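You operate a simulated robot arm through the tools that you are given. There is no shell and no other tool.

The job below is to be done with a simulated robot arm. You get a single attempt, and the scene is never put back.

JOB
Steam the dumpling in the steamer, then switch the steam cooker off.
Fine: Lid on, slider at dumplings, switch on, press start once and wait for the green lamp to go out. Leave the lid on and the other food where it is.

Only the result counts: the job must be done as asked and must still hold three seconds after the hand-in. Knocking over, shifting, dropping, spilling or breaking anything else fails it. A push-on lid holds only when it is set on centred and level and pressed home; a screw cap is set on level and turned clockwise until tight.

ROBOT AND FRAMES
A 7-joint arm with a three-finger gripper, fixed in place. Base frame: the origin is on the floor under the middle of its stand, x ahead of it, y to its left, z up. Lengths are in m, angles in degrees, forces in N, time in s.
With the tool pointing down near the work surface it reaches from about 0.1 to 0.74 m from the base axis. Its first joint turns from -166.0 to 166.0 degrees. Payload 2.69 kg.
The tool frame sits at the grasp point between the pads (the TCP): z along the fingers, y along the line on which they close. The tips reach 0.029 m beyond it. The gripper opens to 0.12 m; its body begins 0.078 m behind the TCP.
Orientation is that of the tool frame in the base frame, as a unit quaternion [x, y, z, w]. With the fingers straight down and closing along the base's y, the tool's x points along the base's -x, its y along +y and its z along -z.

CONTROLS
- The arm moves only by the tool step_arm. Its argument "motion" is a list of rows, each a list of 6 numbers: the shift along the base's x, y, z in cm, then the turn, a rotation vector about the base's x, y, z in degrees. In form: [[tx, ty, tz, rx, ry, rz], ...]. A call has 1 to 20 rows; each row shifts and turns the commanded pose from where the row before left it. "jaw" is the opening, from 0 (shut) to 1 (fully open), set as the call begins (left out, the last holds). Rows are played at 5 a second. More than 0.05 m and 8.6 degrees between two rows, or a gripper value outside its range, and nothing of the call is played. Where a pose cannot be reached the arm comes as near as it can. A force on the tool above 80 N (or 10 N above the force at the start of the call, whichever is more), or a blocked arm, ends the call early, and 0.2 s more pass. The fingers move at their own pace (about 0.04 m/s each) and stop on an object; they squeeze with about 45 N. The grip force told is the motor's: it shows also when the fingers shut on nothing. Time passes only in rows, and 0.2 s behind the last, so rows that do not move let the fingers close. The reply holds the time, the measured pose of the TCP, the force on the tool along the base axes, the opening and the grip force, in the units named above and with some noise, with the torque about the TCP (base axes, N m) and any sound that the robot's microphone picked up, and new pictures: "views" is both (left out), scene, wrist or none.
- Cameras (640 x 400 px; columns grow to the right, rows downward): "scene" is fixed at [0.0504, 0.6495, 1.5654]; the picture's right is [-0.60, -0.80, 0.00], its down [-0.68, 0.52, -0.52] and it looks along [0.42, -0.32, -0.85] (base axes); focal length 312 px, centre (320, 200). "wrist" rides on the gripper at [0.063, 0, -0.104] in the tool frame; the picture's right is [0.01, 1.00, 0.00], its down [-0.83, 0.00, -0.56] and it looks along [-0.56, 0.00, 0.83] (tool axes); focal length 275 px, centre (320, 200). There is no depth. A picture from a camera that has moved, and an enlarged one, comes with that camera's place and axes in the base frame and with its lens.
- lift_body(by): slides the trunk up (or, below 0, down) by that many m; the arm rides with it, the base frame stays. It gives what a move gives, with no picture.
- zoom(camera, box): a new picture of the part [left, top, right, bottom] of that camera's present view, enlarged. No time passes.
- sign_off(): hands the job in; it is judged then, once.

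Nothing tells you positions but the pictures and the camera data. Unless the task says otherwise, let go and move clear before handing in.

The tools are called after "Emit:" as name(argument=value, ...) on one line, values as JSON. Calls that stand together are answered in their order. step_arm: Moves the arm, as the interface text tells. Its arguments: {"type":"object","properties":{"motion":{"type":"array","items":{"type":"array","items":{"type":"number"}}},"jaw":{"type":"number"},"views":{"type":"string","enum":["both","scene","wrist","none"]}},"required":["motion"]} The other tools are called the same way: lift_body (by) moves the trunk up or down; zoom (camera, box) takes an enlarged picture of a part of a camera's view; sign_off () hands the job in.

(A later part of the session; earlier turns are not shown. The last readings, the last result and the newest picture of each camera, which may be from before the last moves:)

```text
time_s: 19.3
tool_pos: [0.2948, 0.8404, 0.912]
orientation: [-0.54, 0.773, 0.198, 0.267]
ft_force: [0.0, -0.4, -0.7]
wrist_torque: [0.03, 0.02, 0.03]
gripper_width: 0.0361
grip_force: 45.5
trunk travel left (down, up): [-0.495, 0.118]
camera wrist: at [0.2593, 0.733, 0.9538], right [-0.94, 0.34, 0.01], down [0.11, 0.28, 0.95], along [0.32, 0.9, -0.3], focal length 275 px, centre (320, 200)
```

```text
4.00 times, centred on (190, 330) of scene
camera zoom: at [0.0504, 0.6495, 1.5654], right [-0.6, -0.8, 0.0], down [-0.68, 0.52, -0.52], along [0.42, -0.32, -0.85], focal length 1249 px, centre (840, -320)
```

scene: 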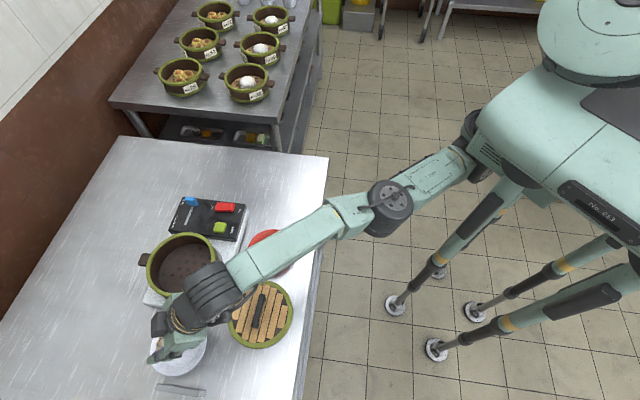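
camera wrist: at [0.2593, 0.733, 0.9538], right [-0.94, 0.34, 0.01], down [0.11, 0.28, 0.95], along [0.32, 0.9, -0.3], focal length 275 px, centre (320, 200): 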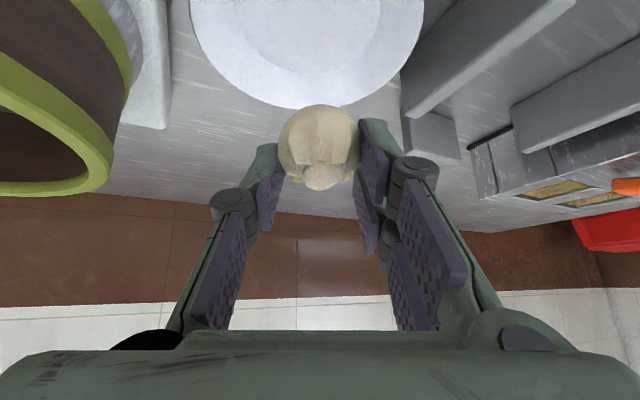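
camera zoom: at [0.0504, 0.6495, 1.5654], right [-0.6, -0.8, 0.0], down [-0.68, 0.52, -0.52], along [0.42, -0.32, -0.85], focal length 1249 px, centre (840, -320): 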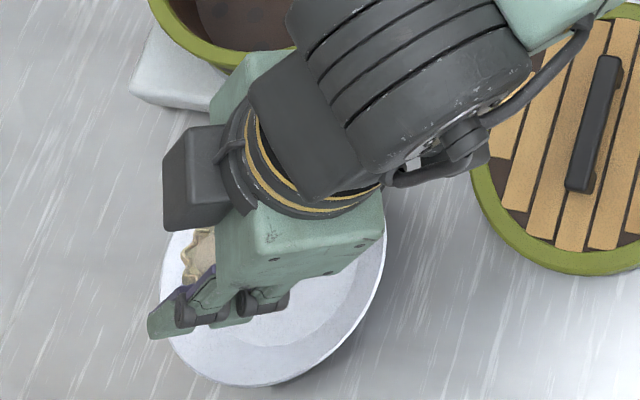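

Dumpling held, plate back in place. Raising the trunk 5 cm to clear the pot rim, then moving over the pot centre, turning to its azimuth.

Emit:
lift_body(by=0.05)

Emit:
step_arm(motion=[[2.0, -1.5, 0, 0, 0, -1.67], [2.0, -1.5, 0, 0, 0, -1.67], [2.0, -1.5, 0, 0, 0, -1.67], [2.0, -1.5, 0, 0, 0, -1.67], [2.0, -1.5, 0, 0, 0, -1.67], [2.0, -1.5, 0, 0, 0, -1.67]], views="both")

```text
time_s: 20.2
tool_pos: [0.296, 0.8403, 0.9598]
orientation: [-0.54, 0.773, 0.198, 0.267]
ft_force: [0.0, 0.1, -0.5]
wrist_torque: [-0.03, 0.02, 0.0]
gripper_width: 0.0365
grip_force: 44.4
trunk travel left (down, up): [-0.545, 0.068]
```

```text
time_s: 21.6
tool_pos: [0.4243, 0.8128, 0.977]
orientation: [-0.471, 0.818, 0.173, 0.283]
ft_force: [0.1, -0.2, -0.2]
wrist_torque: [0.0, 0.01, -0.01]
gripper_width: 0.0362
grip_force: 44.6
out of reach, approached as far as the arm can: row 1, 2, 3, 4, 5, 6
trunk travel left (down, up): [-0.545, 0.068]
camera wrist: at [0.3688, 0.7131, 1.0204], right [-0.87, 0.49, 0.01], down [0.16, 0.26, 0.95], along [0.47, 0.83, -0.3], focal length 275 px, centre (320, 200)
```

scene: 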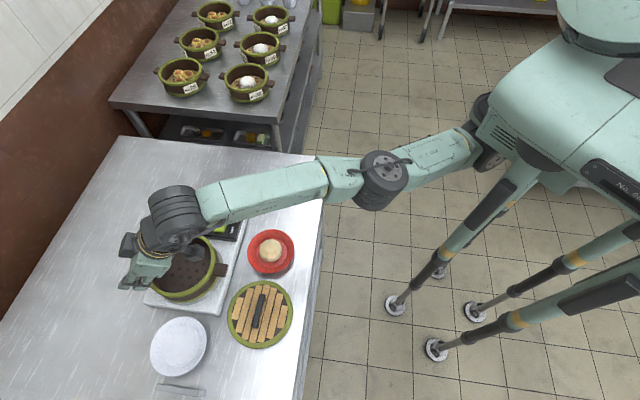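
wrist: 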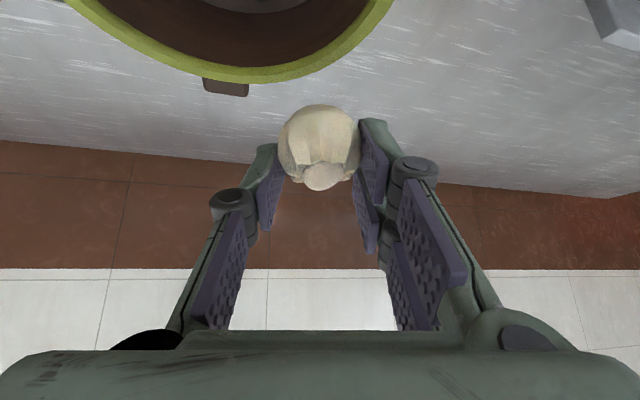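

The arm slid along its fully-stretched reach (r≈0.92), overshooting the pot in y. It's well above everything; I'll try pulling back inward with small steps.

Emit:
step_arm(motion=[[-0.5, -0.9, 0, 0, 0, 0], [-0.5, -0.9, 0, 0, 0, 0], [-0.5, -0.9, 0, 0, 0, 0]], views="none")

```text
time_s: 22.4
tool_pos: [0.4143, 0.8117, 0.9854]
orientation: [-0.47, 0.818, 0.173, 0.283]
ft_force: [0.7, 0.5, -0.2]
wrist_torque: [-0.03, 0.05, 0.01]
gripper_width: 0.0362
grip_force: 44.6
out of reach, approached as far as the arm can: row 1, 2, 3
trunk travel left (down, up): [-0.545, 0.068]
```

The arm is stuck at its stretched singularity. Earlier a small extra tilt un-stretched it, so I'll do that in place.

Emit:
step_arm(motion=[[0, 0, 0, 2.6, -1.5, 0], [0, 0, 0, 2.6, -1.5, 0]], views="none")

```text
time_s: 23.0
tool_pos: [0.416, 0.8326, 0.99]
orientation: [-0.462, 0.801, 0.197, 0.324]
ft_force: [0.6, 0.2, -0.2]
wrist_torque: [0.01, -0.02, 0.04]
gripper_width: 0.0364
grip_force: 45.2
out of reach, approached as far as the arm can: row 1, 2
trunk travel left (down, up): [-0.545, 0.068]
```

Still stuck; I'll try a larger inward step in one row.

Emit:
step_arm(motion=[[-2.4, -4.2, 0, 0, 0, 0], [-2.4, -4.2, 0, 0, 0, 0]], views="both")

```text
time_s: 23.6
tool_pos: [0.3989, 0.8311, 1.0019]
orientation: [-0.461, 0.801, 0.198, 0.325]
ft_force: [-0.5, 0.2, 0.0]
wrist_torque: [0.0, 0.02, 0.01]
gripper_width: 0.0359
grip_force: 45.0
out of reach, approached as far as the arm can: row 1, 2
trunk travel left (down, up): [-0.545, 0.068]
camera wrist: at [0.3412, 0.7288, 1.0341], right [-0.87, 0.49, 0.01], down [0.11, 0.17, 0.98], along [0.48, 0.85, -0.2], focal length 275 px, centre (320, 200)
```

scene: 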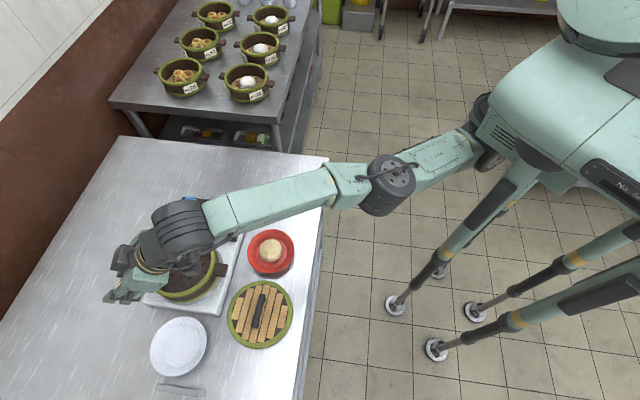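
wrist: 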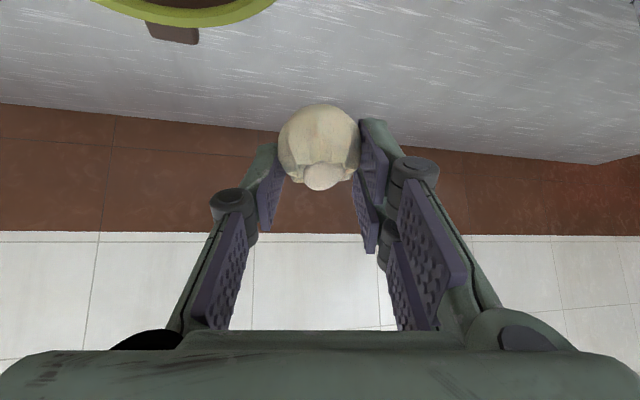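

Still stretched. Moving down should flex the elbow (up-moves extended it), so I'll go down a few cm in the free space and inward slightly.

Emit:
step_arm(motion=[[0, 0, -1.5, 0, 0, 0], [0, 0, -1.5, 0, 0, 0], [-0.3, -1.0, -1.0, 0, 0, 0]], views="none")

```text
time_s: 24.4
tool_pos: [0.3985, 0.8418, 0.9671]
orientation: [-0.462, 0.801, 0.198, 0.325]
ft_force: [-0.5, 0.1, 0.3]
wrist_torque: [0.01, -0.01, -0.01]
gripper_width: 0.0356
grip_force: 45.0
out of reach, approached as far as the arm can: row 1, 2, 3
trunk travel left (down, up): [-0.545, 0.068]
```

I'll test what the solver accepts: a zero-move, then a strong downward trunk-independent flex via reducing and re-adding tilt.

Emit:
step_arm(motion=[[0, 0, 0, 0, 0, 0]], views="none")

Emit:
step_arm(motion=[[0, 0, 0, 0, 0, 5]], views="none")

Emit:
step_arm(motion=[[-2.0, 0.5, 0, 0, 0, 0], [-2.0, 0.5, 0, 0, 0, 0]], views="none")

```text
time_s: 24.8
tool_pos: [0.3991, 0.8408, 0.9678]
orientation: [-0.462, 0.801, 0.197, 0.325]
ft_force: [0.1, 0.7, -0.5]
wrist_torque: [-0.01, 0.01, 0.0]
gripper_width: 0.0356
grip_force: 45.7
trunk travel left (down, up): [-0.545, 0.068]
```

```text
time_s: 25.2
tool_pos: [0.3976, 0.8456, 0.9685]
orientation: [-0.496, 0.781, 0.211, 0.317]
ft_force: [-0.3, -0.2, 0.2]
wrist_torque: [-0.01, -0.02, 0.0]
gripper_width: 0.036
grip_force: 45.0
out of reach, approached as far as the arm can: row 1
trunk travel left (down, up): [-0.545, 0.068]
```

```text
time_s: 25.8
tool_pos: [0.3593, 0.8536, 0.9683]
orientation: [-0.496, 0.78, 0.212, 0.317]
ft_force: [0.3, -0.6, 0.0]
wrist_torque: [0.03, 0.01, -0.01]
gripper_width: 0.0358
grip_force: 45.1
trunk travel left (down, up): [-0.545, 0.068]
```

The tangential move was accepted. Now try small inward steps from here.

Emit:
step_arm(motion=[[-0.1, -0.3, 0, 0, 0, 0], [-0.1, -0.5, 0, 0, 0, 0], [-0.2, -0.8, 0, 0, 0, 0], [-0.2, -1.0, 0, 0, 0, 0]], views="none")

```text
time_s: 26.8
tool_pos: [0.3552, 0.8504, 0.972]
orientation: [-0.496, 0.781, 0.211, 0.316]
ft_force: [-0.1, 0.2, -0.7]
wrist_torque: [-0.02, 0.01, -0.02]
gripper_width: 0.0357
grip_force: 44.9
out of reach, approached as far as the arm can: row 3, 4
trunk travel left (down, up): [-0.545, 0.068]
```

Radial retreat is blocked at the stretch singularity; a rise followed by a brisk descent un-stretched the arm before, so I'll repeat that pattern in the free space.

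Emit:
step_arm(motion=[[-0.2, -0.8, 3, 0, 0, 0], [-0.2, -0.8, 3, 0, 0, 0], [-0.3, -1.0, 3, 0, 0, 0], [-0.3, -1.2, 3, 0, 0, 0], [-0.3, -1.2, 3, 0, 0, 0]], views="none")

Emit:
step_arm(motion=[[-0.3, -0.5, -3, 0, 0, 0], [-0.3, -0.5, -3, 0, 0, 0]], views="none")

```text
time_s: 28.0
tool_pos: [0.3445, 0.7994, 1.1154]
orientation: [-0.498, 0.781, 0.208, 0.315]
ft_force: [0.4, -0.1, 0.1]
wrist_torque: [0.01, 0.0, 0.0]
gripper_width: 0.036
grip_force: 45.0
trunk travel left (down, up): [-0.545, 0.068]
```

```text
time_s: 28.6
tool_pos: [0.3395, 0.8151, 1.0835]
orientation: [-0.495, 0.781, 0.211, 0.317]
ft_force: [0.1, 0.3, -0.4]
wrist_torque: [0.02, -0.01, -0.02]
gripper_width: 0.036
grip_force: 45.0
out of reach, approached as far as the arm can: row 1, 2
trunk travel left (down, up): [-0.545, 0.068]
```

Up-and-inward was accepted, so I'll continue folding that way.

Emit:
step_arm(motion=[[-0.4, -1.2, 2, 0, 0, 0], [-0.4, -1.5, 2, 0, 0, 0], [-0.5, -2.0, 2, 0, 0, 0], [-0.5, -2.0, 1, 0, 0, 0], [-0.5, -2.0, 1, 0, 0, 0]], views="both")

```text
time_s: 30.0
tool_pos: [0.3299, 0.7813, 1.0908]
orientation: [-0.507, 0.797, 0.166, 0.283]
ft_force: [0.3, -0.3, -0.3]
wrist_torque: [0.04, 0.02, 0.0]
gripper_width: 0.0357
grip_force: 45.3
out of reach, approached as far as the arm can: row 2, 3, 4, 5
trunk travel left (down, up): [-0.545, 0.068]
stopped in row 5: the arm was blocked; the commanded pose is now the measured one
camera wrist: at [0.2817, 0.679, 1.1348], right [-0.9, 0.43, -0.03], down [0.11, 0.29, 0.95], along [0.41, 0.86, -0.31], focal length 275 px, centre (320, 200)
```

scene: 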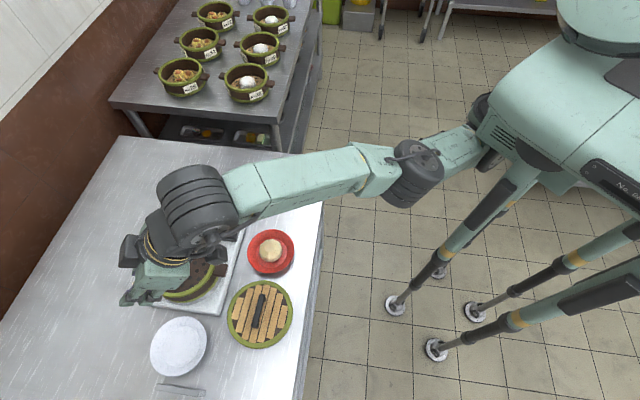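
wrist: 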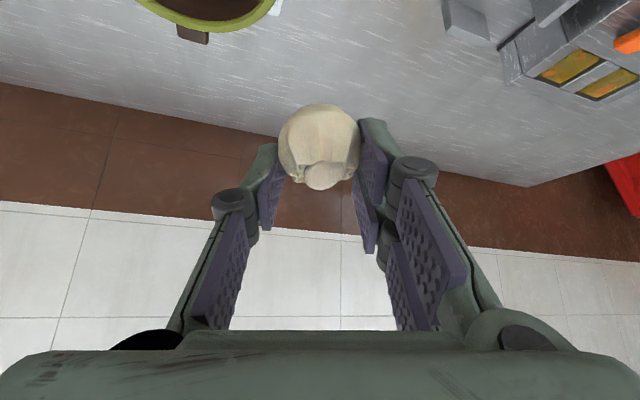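

Blocked mid-move; re-testing inward motion from the new posture.

Emit:
step_arm(motion=[[-0.3, -1.0, 0, 0, 0, 0], [-0.3, -1.0, 0, 0, 0, 0]], views="none")

Emit:
step_arm(motion=[[-0.3, -1.0, -1, 0, 0, 0], [-0.3, -1.0, -1, 0, 0, 0]], views="both")

```text
time_s: 30.6
tool_pos: [0.3274, 0.7773, 1.0906]
orientation: [-0.508, 0.799, 0.161, 0.279]
ft_force: [0.1, 0.6, -0.4]
wrist_torque: [0.0, -0.02, 0.0]
gripper_width: 0.0358
grip_force: 44.6
out of reach, approached as far as the arm can: row 1, 2
trunk travel left (down, up): [-0.545, 0.068]
```

```text
time_s: 31.2
tool_pos: [0.318, 0.7569, 1.0846]
orientation: [-0.506, 0.796, 0.168, 0.286]
ft_force: [-0.8, 0.0, -0.6]
wrist_torque: [0.02, -0.02, -0.04]
gripper_width: 0.0357
grip_force: 45.0
out of reach, approached as far as the arm can: row 1
trunk travel left (down, up): [-0.545, 0.068]
camera wrist: at [0.2685, 0.6536, 1.1276], right [-0.9, 0.43, -0.02], down [0.11, 0.28, 0.95], along [0.41, 0.86, -0.3], focal length 275 px, centre (320, 200)
```

scene: 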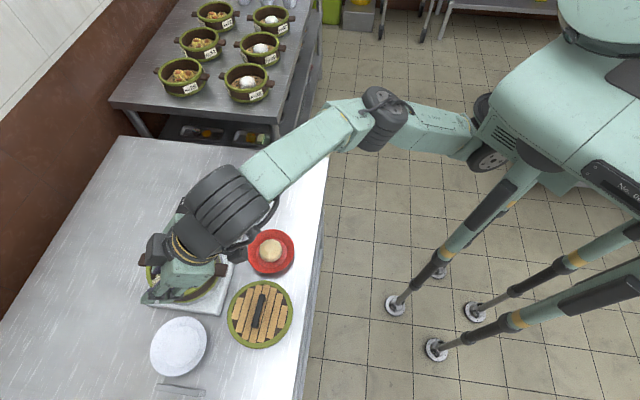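
wrist: 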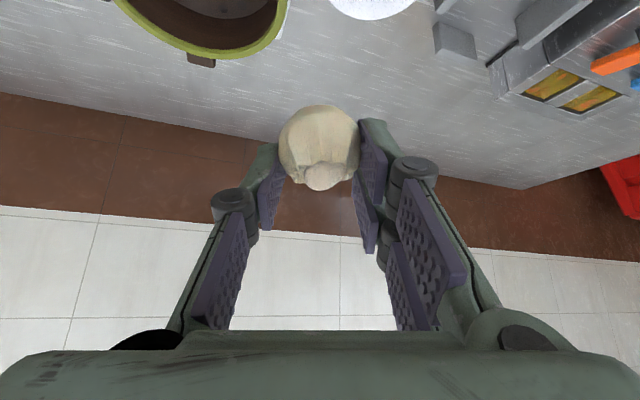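

The arm is now folded properly again. I'll descend here to z≈0.97, then move along +x to over the pot (which is well inside reach).

Emit:
step_arm(motion=[[0, -0.3, -2.5, 0, 0, 0], [0, -0.3, -2.5, 0, 0, 0], [0, -0.3, -2.5, 0, 0, 0], [0, -0.3, -2.5, 0, 0, 0], [0.2, 0, -1.2, 0, 0, 0]], views="none")

Emit:
step_arm(motion=[[1.5, 0, 0, 0, 0, -0.8], [1.5, 0, 0, 0, 0, -0.8], [1.5, 0, 0, 0, 0, -0.8], [1.5, 0, 0, 0, 0, -0.8]], views="both")

```text
time_s: 32.4
tool_pos: [0.3206, 0.744, 0.9718]
orientation: [-0.507, 0.796, 0.168, 0.285]
ft_force: [0.2, -0.9, -0.4]
wrist_torque: [0.0, 0.03, -0.01]
gripper_width: 0.0355
grip_force: 45.3
trunk travel left (down, up): [-0.545, 0.068]
```

```text
time_s: 33.4
tool_pos: [0.3809, 0.7445, 0.9706]
orientation: [-0.485, 0.81, 0.16, 0.289]
ft_force: [1.1, -0.7, 0.2]
wrist_torque: [0.02, -0.03, 0.01]
gripper_width: 0.0359
grip_force: 44.7
trunk travel left (down, up): [-0.545, 0.068]
camera wrist: at [0.3263, 0.6446, 1.0146], right [-0.88, 0.48, -0.02], down [0.12, 0.28, 0.95], along [0.46, 0.83, -0.3], focal length 275 px, centre (320, 200)
```

scene: 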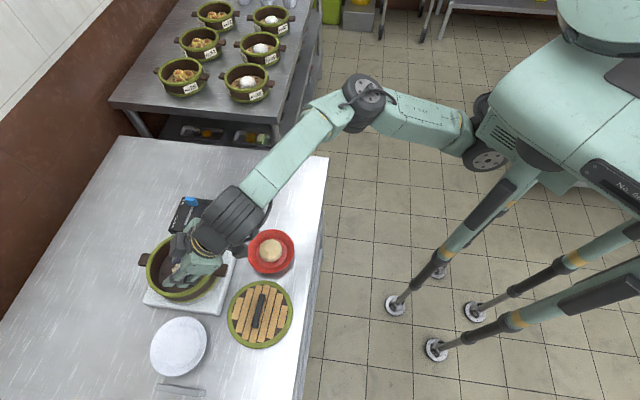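
wrist: 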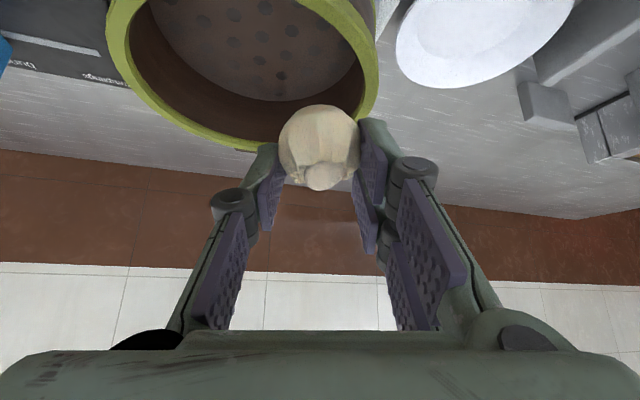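

Good, arm is well bent now. Moving the last 5 cm to over the pot centre.

Emit:
step_arm(motion=[[1.7, 0.13, 0, 0, 0, -0.5], [1.7, 0.13, 0, 0, 0, -0.5], [1.7, 0.13, -0.5, 0, 0, -0.5]], views="both")

Emit:
zoom(camera="scene", box=[130, 210, 250, 330])

Emit:
zoom(camera="wrist", box=[120, 0, 480, 225])

```text
time_s: 34.2
tool_pos: [0.4314, 0.7484, 0.965]
orientation: [-0.474, 0.816, 0.157, 0.292]
ft_force: [-0.2, -0.5, 0.4]
wrist_torque: [0.0, -0.01, 0.0]
gripper_width: 0.0358
grip_force: 44.7
trunk travel left (down, up): [-0.545, 0.068]
camera wrist: at [0.3745, 0.65, 1.0091], right [-0.87, 0.5, -0.03], down [0.13, 0.27, 0.95], along [0.48, 0.82, -0.3], focal length 275 px, centre (320, 200)
```

scene: 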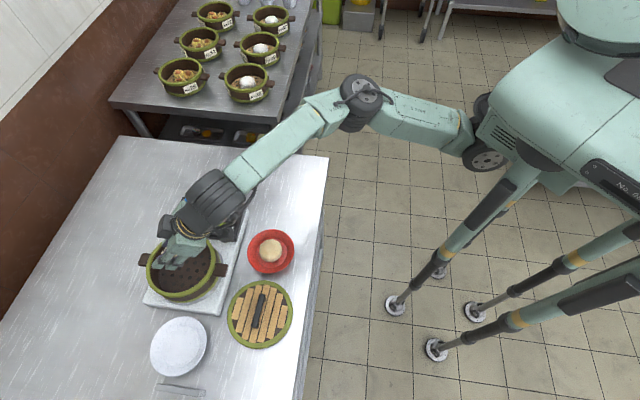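
wrist: 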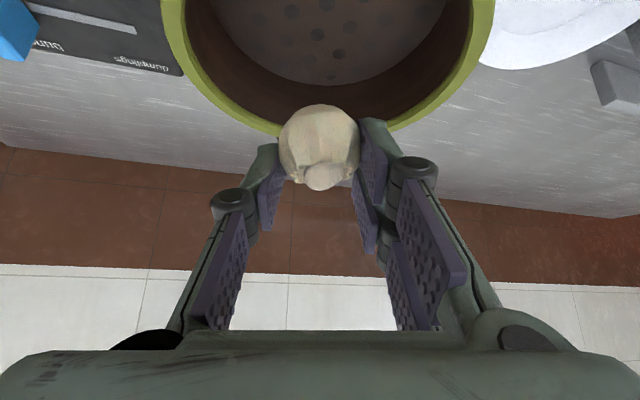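

```text
3.33 times, centred on (190, 270) of scene
camera zoom: at [0.0504, 0.6495, 1.5654], right [-0.6, -0.8, 0.0], down [-0.68, 0.52, -0.52], along [0.42, -0.32, -0.85], focal length 1041 px, centre (753, -33)
```

zoom: 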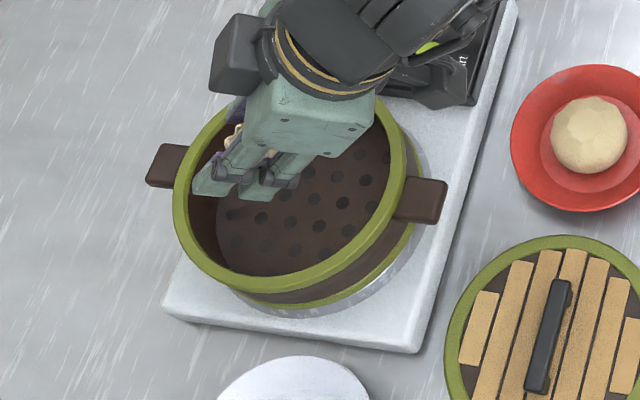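

```text
1.78 times, centred on (300, 112) of wrist
camera zoom: at [0.3745, 0.65, 1.0091], right [-0.87, 0.5, -0.03], down [0.13, 0.27, 0.95], along [0.48, 0.82, -0.3], focal length 489 px, centre (356, 356)
```

zoom: 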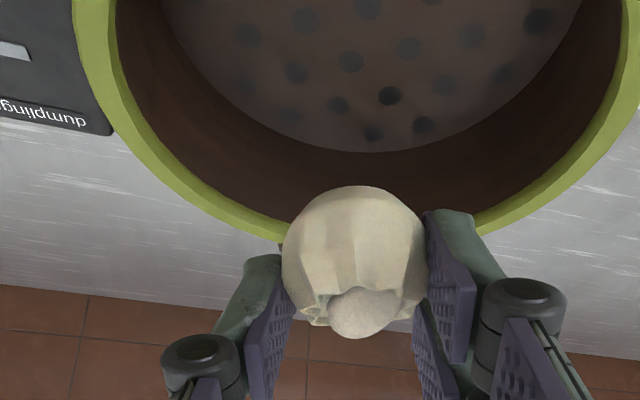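

Pot centring looks right (within a few mm). Lowering into the pot in small steps with force watch.

Emit:
step_arm(motion=[[-0.2, 0.1, -1.2, 0, 0, 0], [-0.1, 0.1, -1.2, 0, 0, 0], [0, 0, -1.2, 0, 0, 0]], views="both")

Emit:
zoom(camera="scene", box=[130, 210, 250, 330])

```text
time_s: 35.0
tool_pos: [0.4281, 0.7498, 0.9306]
orientation: [-0.474, 0.816, 0.156, 0.292]
ft_force: [0.0, 0.3, 0.6]
wrist_torque: [-0.04, 0.0, -0.01]
gripper_width: 0.036
grip_force: 45.2
trunk travel left (down, up): [-0.545, 0.068]
camera wrist: at [0.3714, 0.6517, 0.9733], right [-0.87, 0.5, -0.02], down [0.13, 0.27, 0.95], along [0.48, 0.82, -0.3], focal length 275 px, centre (320, 200)
```

scene: 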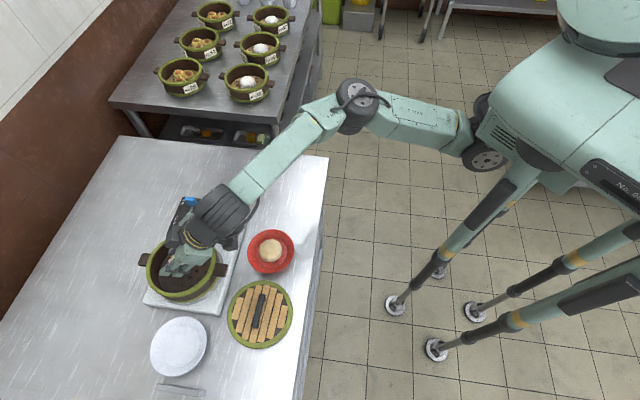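
wrist: 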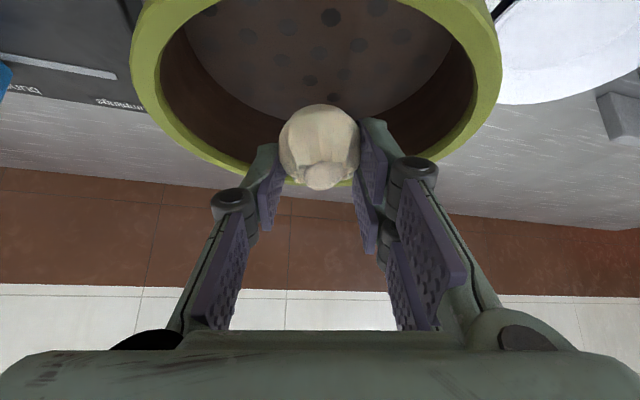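

```text
3.33 times, centred on (190, 270) of scene
camera zoom: at [0.0504, 0.6495, 1.5654], right [-0.6, -0.8, 0.0], down [-0.68, 0.52, -0.52], along [0.42, -0.32, -0.85], focal length 1041 px, centre (753, -33)
```

zoom: 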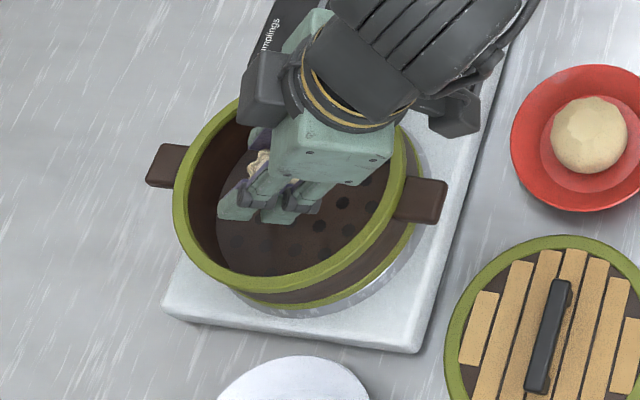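

Well centred in the pot. Continuing down to ~0.905, then finely.

Emit:
step_arm(motion=[[0, 0, -1.0, 0, 0, 0], [0, 0, -0.8, 0, 0, 0], [0, 0, -0.5, 0, 0, 0]], views="wrist")

Emit:
step_arm(motion=[[0, 0, -0.4, 0, 0, 0], [0, 0, -0.3, 0, 0, 0]], views="both")

```text
time_s: 35.8
tool_pos: [0.429, 0.7518, 0.9061]
orientation: [-0.473, 0.816, 0.156, 0.293]
ft_force: [-0.6, -0.6, 0.5]
wrist_torque: [-0.01, 0.02, 0.01]
gripper_width: 0.0357
grip_force: 45.3
trunk travel left (down, up): [-0.545, 0.068]
camera wrist: at [0.3718, 0.6523, 0.95], right [-0.87, 0.5, -0.02], down [0.13, 0.27, 0.95], along [0.48, 0.82, -0.3], focal length 275 px, centre (320, 200)
```

wrist: 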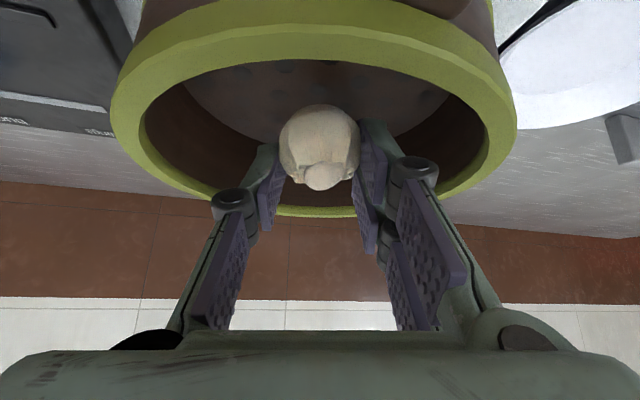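

```text
time_s: 36.4
tool_pos: [0.4287, 0.7517, 0.8995]
orientation: [-0.474, 0.816, 0.155, 0.291]
ft_force: [-0.2, -0.4, -1.1]
wrist_torque: [0.02, -0.01, 0.01]
gripper_width: 0.0358
grip_force: 45.0
trunk travel left (down, up): [-0.545, 0.068]
camera wrist: at [0.3715, 0.6523, 0.9433], right [-0.87, 0.5, -0.02], down [0.13, 0.27, 0.95], along [0.48, 0.82, -0.3], focal length 275 px, centre (320, 200)
```

scene: 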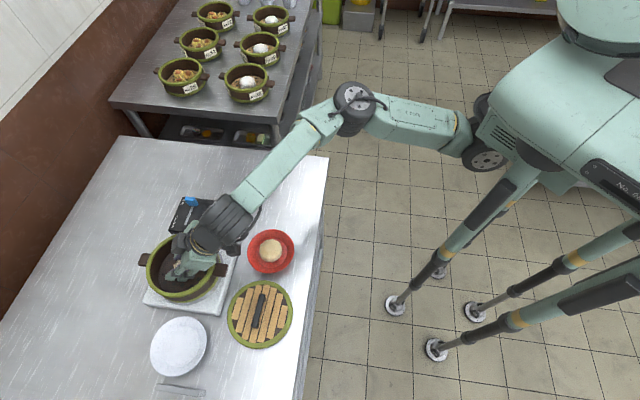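
wrist: 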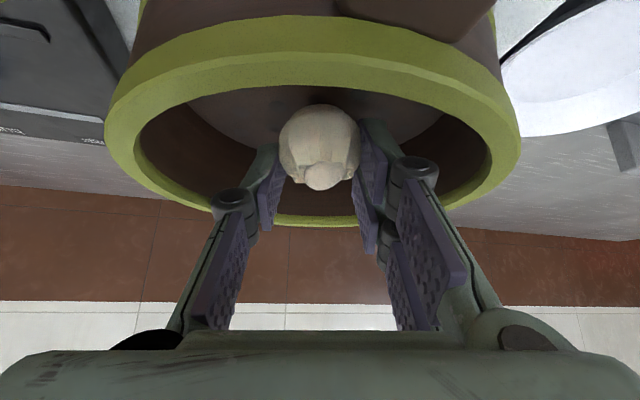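

No contact yet at 0.8995. Continuing in 3 mm steps.

Emit:
step_arm(motion=[[0, 0, -0.3, 0, 0, 0], [0, 0, -0.3, 0, 0, 0]], views="none")

Emit:
step_arm(motion=[[0, 0, -0.25, 0, 0, 0], [0, 0, 0, 0, 0, 0]], views="wrist")

```text
time_s: 37.0
tool_pos: [0.4283, 0.7499, 0.8933]
orientation: [-0.473, 0.817, 0.155, 0.292]
ft_force: [-0.3, 0.4, -1.5]
wrist_torque: [0.05, 0.02, -0.01]
gripper_width: 0.0354
grip_force: 44.7
trunk travel left (down, up): [-0.545, 0.068]
```

```text
time_s: 37.6
tool_pos: [0.4286, 0.7515, 0.8917]
orientation: [-0.473, 0.817, 0.156, 0.291]
ft_force: [1.0, -0.7, -0.5]
wrist_torque: [0.03, 0.02, 0.01]
gripper_width: 0.0357
grip_force: 44.5
trunk travel left (down, up): [-0.545, 0.068]
camera wrist: at [0.3716, 0.6524, 0.9348], right [-0.87, 0.5, -0.02], down [0.13, 0.27, 0.95], along [0.48, 0.82, -0.3], focal length 275 px, centre (320, 200)
```

wrist: 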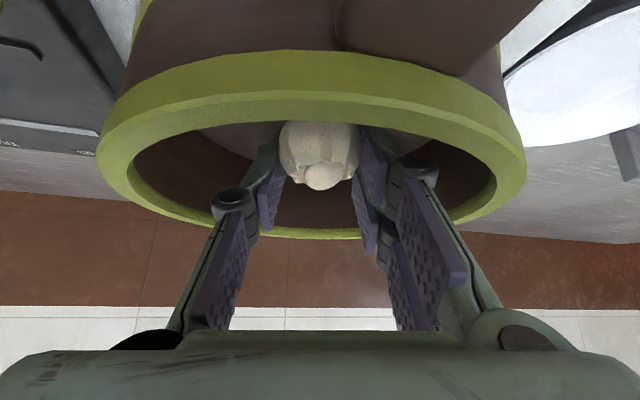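

Still free. Two more small steps down.

Emit:
step_arm(motion=[[0, 0, -0.3, 0, 0, 0], [0, 0, 0, 0, 0, 0]], views="none")

Emit:
step_arm(motion=[[0, 0, -0.3, 0, 0, 0], [0, 0, 0, 0, 0, 0]], views="wrist")

```text
time_s: 38.2
tool_pos: [0.4289, 0.7508, 0.8909]
orientation: [-0.474, 0.815, 0.157, 0.292]
ft_force: [0.2, 2.2, 8.9]
wrist_torque: [0.12, 0.04, -0.06]
gripper_width: 0.0356
grip_force: 45.0
trunk travel left (down, up): [-0.545, 0.068]
```

```text
time_s: 38.8
tool_pos: [0.4283, 0.7511, 0.8901]
orientation: [-0.473, 0.815, 0.158, 0.294]
ft_force: [2.5, 4.0, 24.3]
wrist_torque: [0.33, 0.15, -0.04]
gripper_width: 0.0357
grip_force: 44.9
trunk travel left (down, up): [-0.545, 0.068]
camera wrist: at [0.3713, 0.6518, 0.9328], right [-0.87, 0.5, -0.02], down [0.13, 0.27, 0.96], along [0.48, 0.82, -0.3], focal length 275 px, centre (320, 200)
```

wrist: 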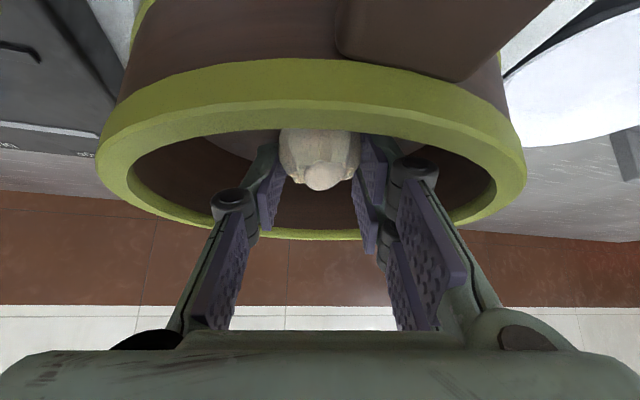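

Floor contact found at TCP z≈0.891. Backing off ~1 mm above contact, then opening the jaw slightly to release.

Emit:
step_arm(motion=[[0, 0, 0.55, 0, 0, 0], [0, 0, 0, 0, 0, 0]], views="none")

```text
time_s: 39.4
tool_pos: [0.4285, 0.749, 0.8898]
orientation: [-0.474, 0.817, 0.156, 0.291]
ft_force: [-0.3, 3.0, 9.7]
wrist_torque: [0.21, 0.08, -0.05]
gripper_width: 0.0357
grip_force: 45.0
trunk travel left (down, up): [-0.545, 0.068]
```

Emit:
step_arm(motion=[[0, 0, 0.15, 0, 0, 0], [0, 0, 0, 0, 0, 0]], views="none")

Emit:
step_arm(motion=[[0, 0, 0, 0, 0, 0], [0, 0, 0, 0, 0, 0], [0, 0, 0, 0, 0, 0]], jaw=0.45, views="both")

Emit:
zoom(camera="scene", box=[130, 210, 250, 330])

```text
time_s: 40.0
tool_pos: [0.4299, 0.7497, 0.8908]
orientation: [-0.475, 0.816, 0.155, 0.291]
ft_force: [0.6, 0.7, 0.1]
wrist_torque: [-0.01, -0.02, 0.01]
gripper_width: 0.0353
grip_force: 45.4
trunk travel left (down, up): [-0.545, 0.068]
```

```text
time_s: 40.8
tool_pos: [0.4292, 0.7505, 0.892]
orientation: [-0.474, 0.816, 0.156, 0.292]
ft_force: [0.1, 0.1, 0.4]
wrist_torque: [0.0, -0.02, 0.0]
gripper_width: 0.0539
grip_force: 0.0
trunk travel left (down, up): [-0.545, 0.068]
camera wrist: at [0.3721, 0.6521, 0.936], right [-0.87, 0.5, -0.02], down [0.13, 0.27, 0.95], along [0.48, 0.82, -0.3], focal length 275 px, centre (320, 200)
```

scene: 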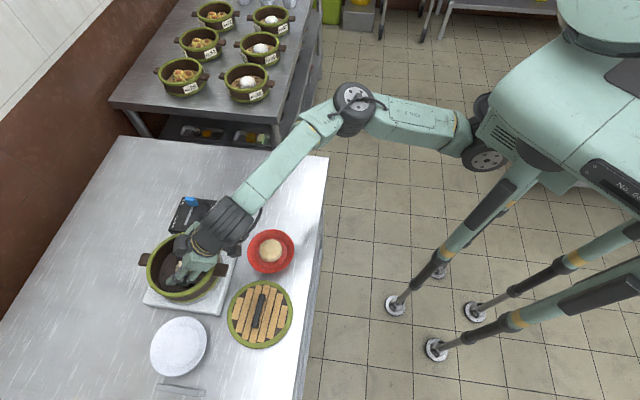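
wrist: 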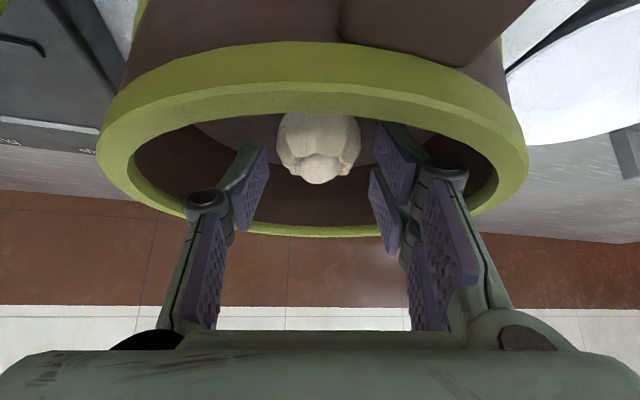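

```text
3.33 times, centred on (190, 270) of scene
camera zoom: at [0.0504, 0.6495, 1.5654], right [-0.6, -0.8, 0.0], down [-0.68, 0.52, -0.52], along [0.42, -0.32, -0.85], focal length 1041 px, centre (753, -33)
```

zoom: 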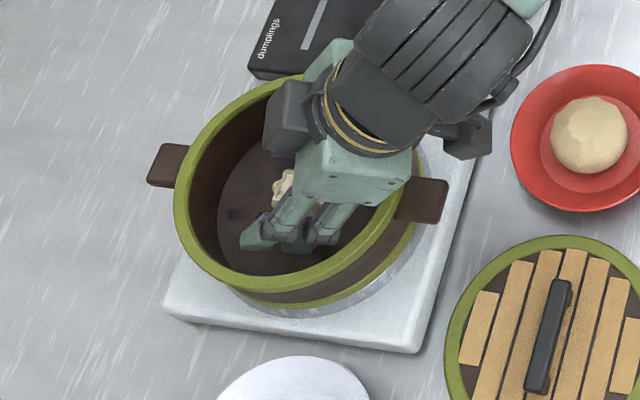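

Dumpling released on the pot floor. Lifting straight up out of the pot.

Emit:
step_arm(motion=[[0, 0, 1, 0, 0, 0], [0, 0, 1.5, 0, 0, 0], [0, 0, 2, 0, 0, 0], [0, 0, 2, 0, 0, 0], [0, 0, 2, 0, 0, 0], [-1, -1.5, 1, 0, 0, 0], [-1, -1.5, 1, 0, 0, 0]], views="both")

Emit:
zoom(camera="scene", box=[130, 210, 250, 330])

```text
time_s: 42.4
tool_pos: [0.409, 0.7201, 0.9983]
orientation: [-0.474, 0.816, 0.156, 0.292]
ft_force: [0.1, 2.0, -0.6]
wrist_torque: [-0.04, -0.03, -0.02]
gripper_width: 0.0543
grip_force: 0.1
trunk travel left (down, up): [-0.545, 0.068]
camera wrist: at [0.3517, 0.6223, 1.0413], right [-0.87, 0.5, -0.02], down [0.13, 0.27, 0.95], along [0.48, 0.82, -0.3], focal length 275 px, centre (320, 200)
```

scene: 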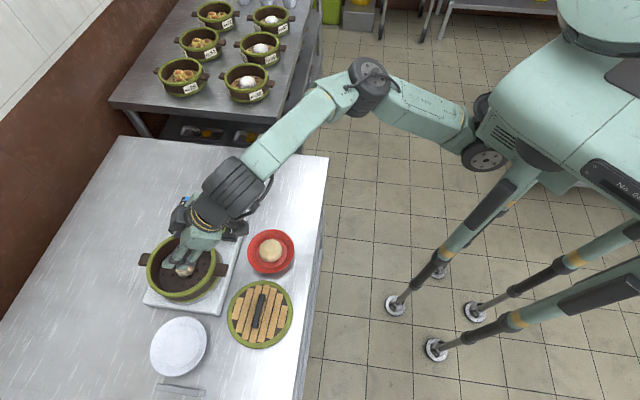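
wrist: 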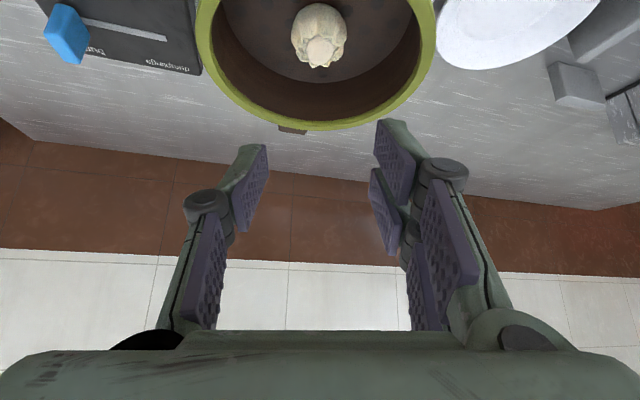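

```text
3.33 times, centred on (190, 270) of scene
camera zoom: at [0.0504, 0.6495, 1.5654], right [-0.6, -0.8, 0.0], down [-0.68, 0.52, -0.52], along [0.42, -0.32, -0.85], focal length 1041 px, centre (753, -33)
```

zoom: 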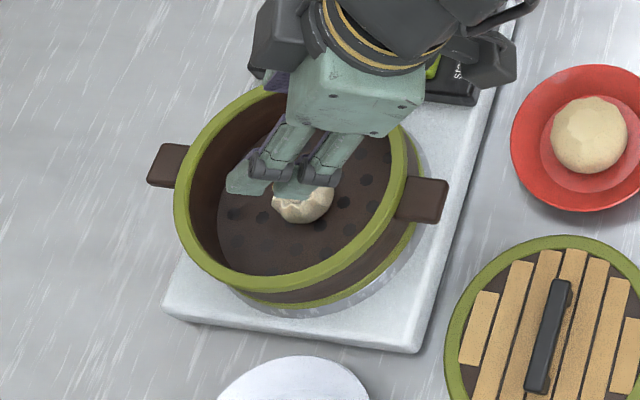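

The dumpling sits upright in the pot centre. Next the lid: its bar handle runs at azimuth ≈135°, centre ≈(0.256, 0.667). I'll go above it, turning the tool so it tilts (≈25°) in the plane of the bar.

Emit:
step_arm(motion=[[-1.5, -0.5, 0, 0, 0, 7.5], [-1.5, -0.5, 0, 0, 0, 7.5], [-1.5, -0.5, 0, 0, 0, 7.5], [-1.5, -0.5, 0, 0, 0, 7.5], [-1.5, -0.5, 0, 0, 0, 7.5], [-1.5, -0.5, 0, 0, 0, 7.5], [-1.5, -0.5, 0, 0, 0, 7.5], [-1.5, -0.5, 0, 0, 0, 7.5], [-1.5, -0.5, 0, 0, 0, 7.5], [-1.5, -0.5, 0, 0, 0, 7.5]], jaw=0.5, views="both")

```text
time_s: 44.6
tool_pos: [0.311, 0.688, 0.998]
orientation: [0.768, -0.548, -0.263, -0.202]
ft_force: [0.1, -0.5, 0.9]
wrist_torque: [0.0, -0.01, 0.01]
gripper_width: 0.0599
grip_force: 0.0
out of reach, approached as far as the arm can: row 7, 8, 9, 10
trunk travel left (down, up): [-0.545, 0.068]
camera wrist: at [0.3478, 0.5799, 1.0412], right [-0.95, -0.32, -0.02], down [-0.12, 0.28, 0.95], along [-0.3, 0.9, -0.3], focal length 275 px, centre (320, 200)
```

scene: 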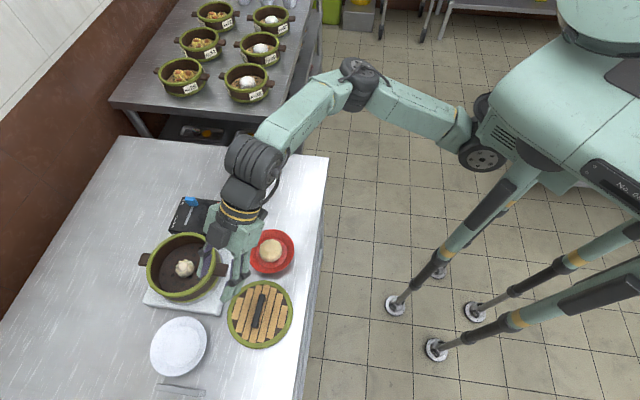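
wrist: 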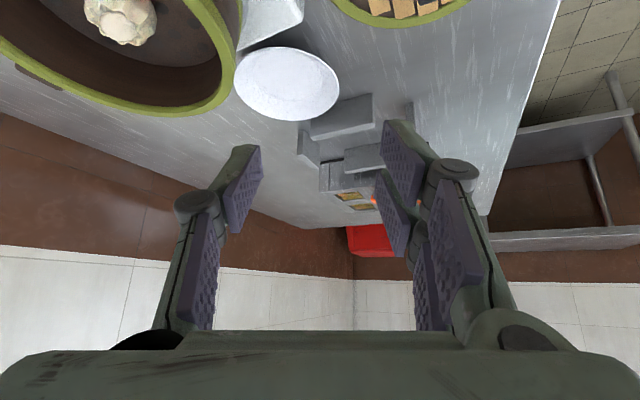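

A wrist-joint limit stopped the turn at az≈109°. I'll reduce the tilt and try rotating further over the lid to see the true limit.

Emit:
step_arm(motion=[[-1.5, -0.5, 0, -5.9, -2.03, 0], [-1.5, -0.5, 0, -5.9, -2.03, 0], [-1.5, -0.5, 0, -5.9, -2.03, 0], [-1, -0.5, 0, 0, 0, 5], [0, 0, 0, 0, 0, 5], [0, 0, 0, 0, 0, 5], [0, 0, 0, 0, 0, 5]], views="both")

```text
time_s: 46.2
tool_pos: [0.2667, 0.6725, 0.9975]
orientation: [0.803, -0.57, -0.135, -0.109]
ft_force: [-0.2, 0.2, 0.1]
wrist_torque: [0.0, 0.0, 0.04]
gripper_width: 0.0603
grip_force: 0.1
out of reach, approached as far as the arm can: row 4, 5, 6, 7
trunk travel left (down, up): [-0.545, 0.068]
camera wrist: at [0.2964, 0.583, 1.0749], right [-0.94, -0.33, -0.02], down [-0.21, 0.55, 0.81], along [-0.25, 0.77, -0.59], focal length 275 px, centre (320, 200)
```

scene: 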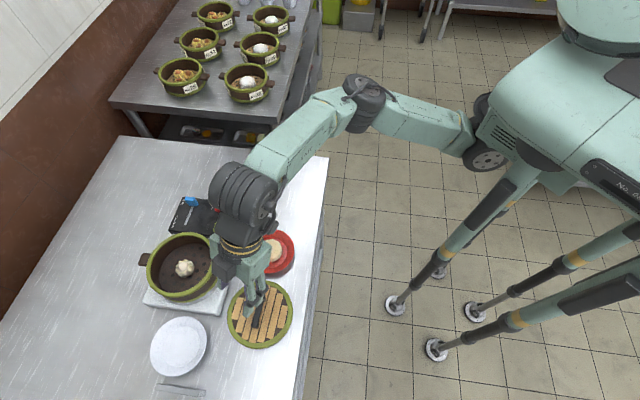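
wrist: 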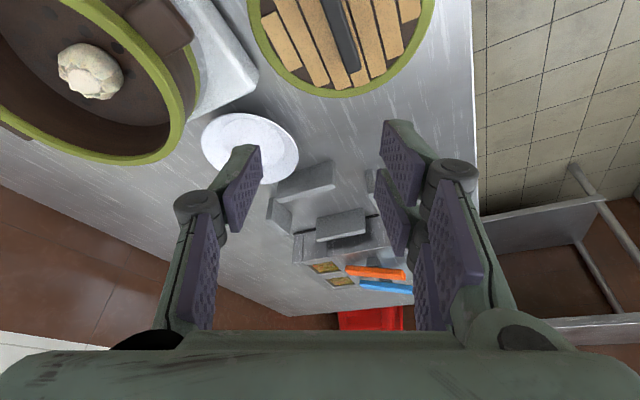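

The roll limit is at az≈109°. The bar is ~26° off that; the closing fingers will rotate the free lid to align, which is harmless. First I'll measure the lid and handle from here.

Emit:
zoom(camera="wrist", box=[230, 0, 450, 120])

Emit:
zoom(camera="scene", box=[200, 260, 310, 360])

```text
2.91 times, centred on (340, 60) of wrist
camera zoom: at [0.2964, 0.583, 1.0749], right [-0.94, -0.33, -0.02], down [-0.21, 0.55, 0.81], along [-0.25, 0.77, -0.59], focal length 801 px, centre (262, 607)
```

zoom: 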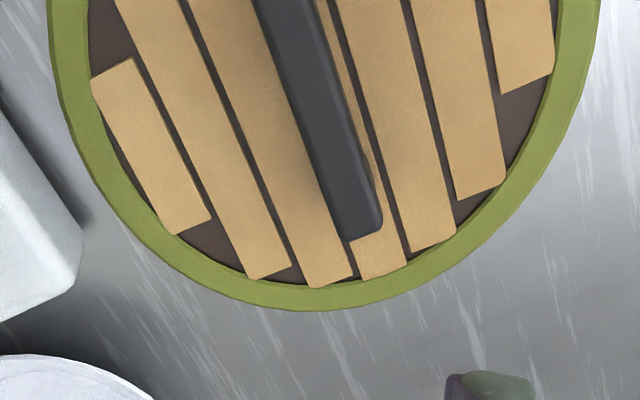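

```text
4.00 times, centred on (255, 310) of scene
camera zoom: at [0.0504, 0.6495, 1.5654], right [-0.6, -0.8, 0.0], down [-0.68, 0.52, -0.52], along [0.42, -0.32, -0.85], focal length 1249 px, centre (580, -240)
```

zoom: 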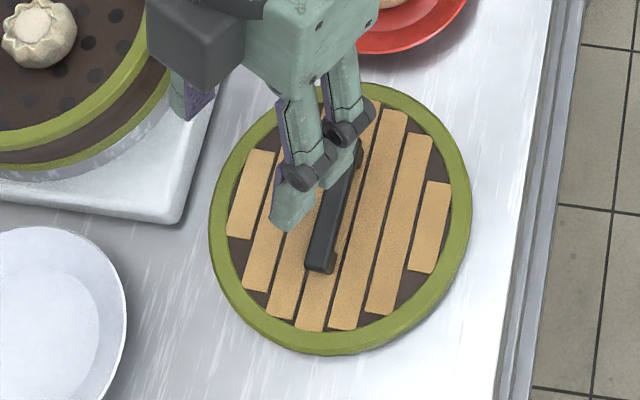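

I'll back off and lower a little so the lid is central in the wrist view, setting tilt to ≈28°.

Emit:
step_arm(motion=[[0.5, -2.5, -1.5, 3.78, 1.3, 0], [0.5, -2.5, -1.5, 3.78, 1.3, 0], [0.5, -2.0, -1.5, 0, 0, 0]], views="both")

Emit:
zoom(camera="wrist", box=[180, 0, 500, 200])

```text
time_s: 47.0
tool_pos: [0.2815, 0.6025, 0.9511]
orientation: [0.791, -0.561, -0.191, -0.149]
ft_force: [-0.8, -0.6, -0.5]
wrist_torque: [-0.02, -0.02, -0.03]
gripper_width: 0.0602
grip_force: 0.1
trunk travel left (down, up): [-0.545, 0.068]
camera wrist: at [0.3143, 0.5028, 1.0151], right [-0.94, -0.33, -0.02], down [-0.18, 0.44, 0.88], along [-0.28, 0.84, -0.47], focal length 275 px, centre (320, 200)
```

scene: 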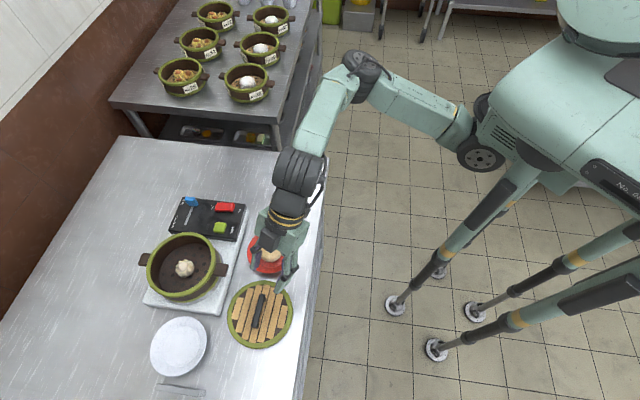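
wrist: 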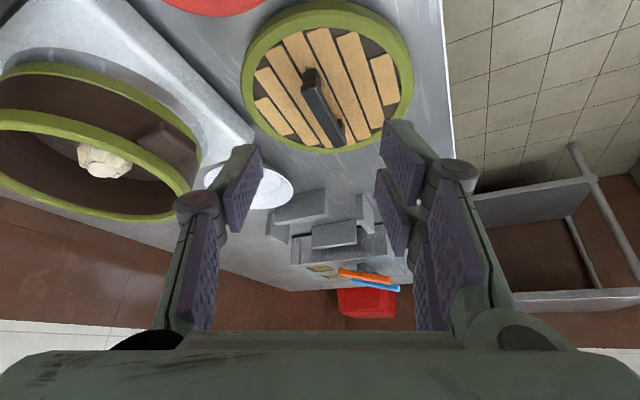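

```text
2.00 times, centred on (340, 100) of wrist
camera zoom: at [0.3143, 0.5028, 1.0151], right [-0.94, -0.33, -0.02], down [-0.18, 0.44, 0.88], along [-0.28, 0.84, -0.47], focal length 551 px, centre (280, 400)
```

zoom: 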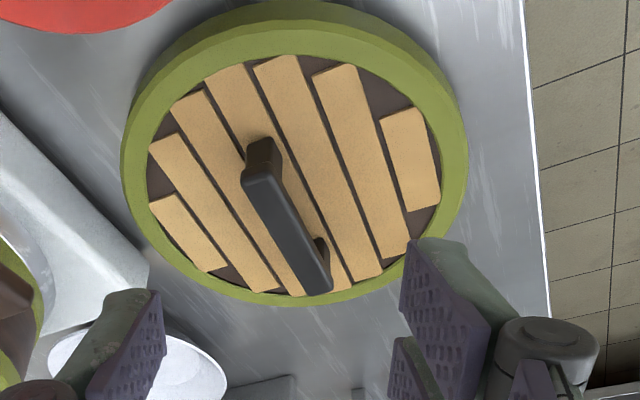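

The handle bar: top z≈0.846, lid surface ≈0.82, centre (0.256, 0.667). Moving above it with the present tilt and azimuth.

Emit:
step_arm(motion=[[-0.6, 1.46, -1.0, 0, 0, 0], [-0.6, 1.46, -1.0, 0, 0, 0], [-0.6, 1.46, -1.5, 0, 0, 0], [-0.6, 1.46, -1.5, 0, 0, 0]], views="both")

Emit:
zoom(camera="wrist", box=[180, 0, 500, 200])

Emit:
zoom(camera="scene", box=[200, 260, 310, 360])

```text
time_s: 48.0
tool_pos: [0.2574, 0.6605, 0.9022]
orientation: [0.791, -0.563, -0.189, -0.149]
ft_force: [-0.1, 0.0, 0.1]
wrist_torque: [0.01, 0.02, 0.02]
gripper_width: 0.0597
grip_force: 0.1
trunk travel left (down, up): [-0.545, 0.068]
camera wrist: at [0.2908, 0.5621, 0.9656], right [-0.94, -0.33, -0.02], down [-0.17, 0.44, 0.88], along [-0.28, 0.84, -0.47], focal length 275 px, centre (320, 200)
```

scene: 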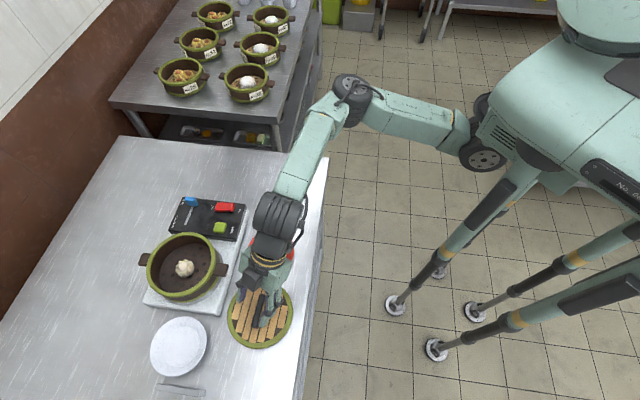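
wrist: 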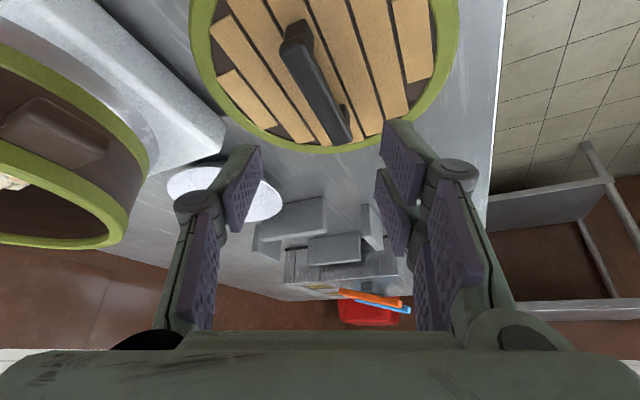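

```text
2.00 times, centred on (340, 100) of wrist
camera zoom: at [0.2908, 0.5621, 0.9656], right [-0.94, -0.33, -0.02], down [-0.17, 0.44, 0.88], along [-0.28, 0.84, -0.47], focal length 551 px, centre (280, 400)
```

zoom: 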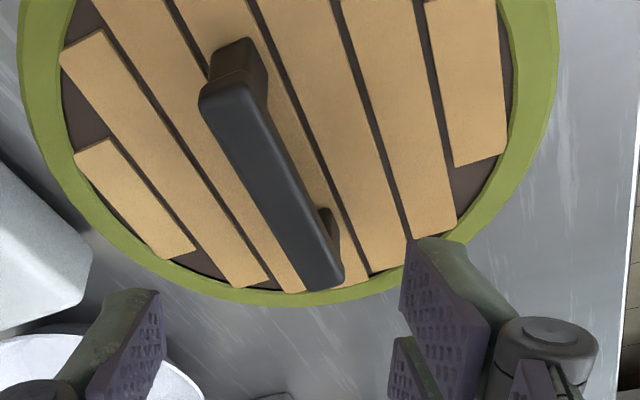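

```text
4.00 times, centred on (255, 310) of scene
camera zoom: at [0.0504, 0.6495, 1.5654], right [-0.6, -0.8, 0.0], down [-0.68, 0.52, -0.52], along [0.42, -0.32, -0.85], focal length 1249 px, centre (580, -240)
```

zoom: 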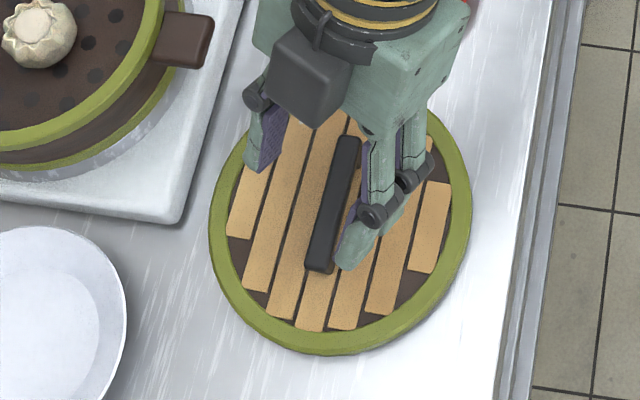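

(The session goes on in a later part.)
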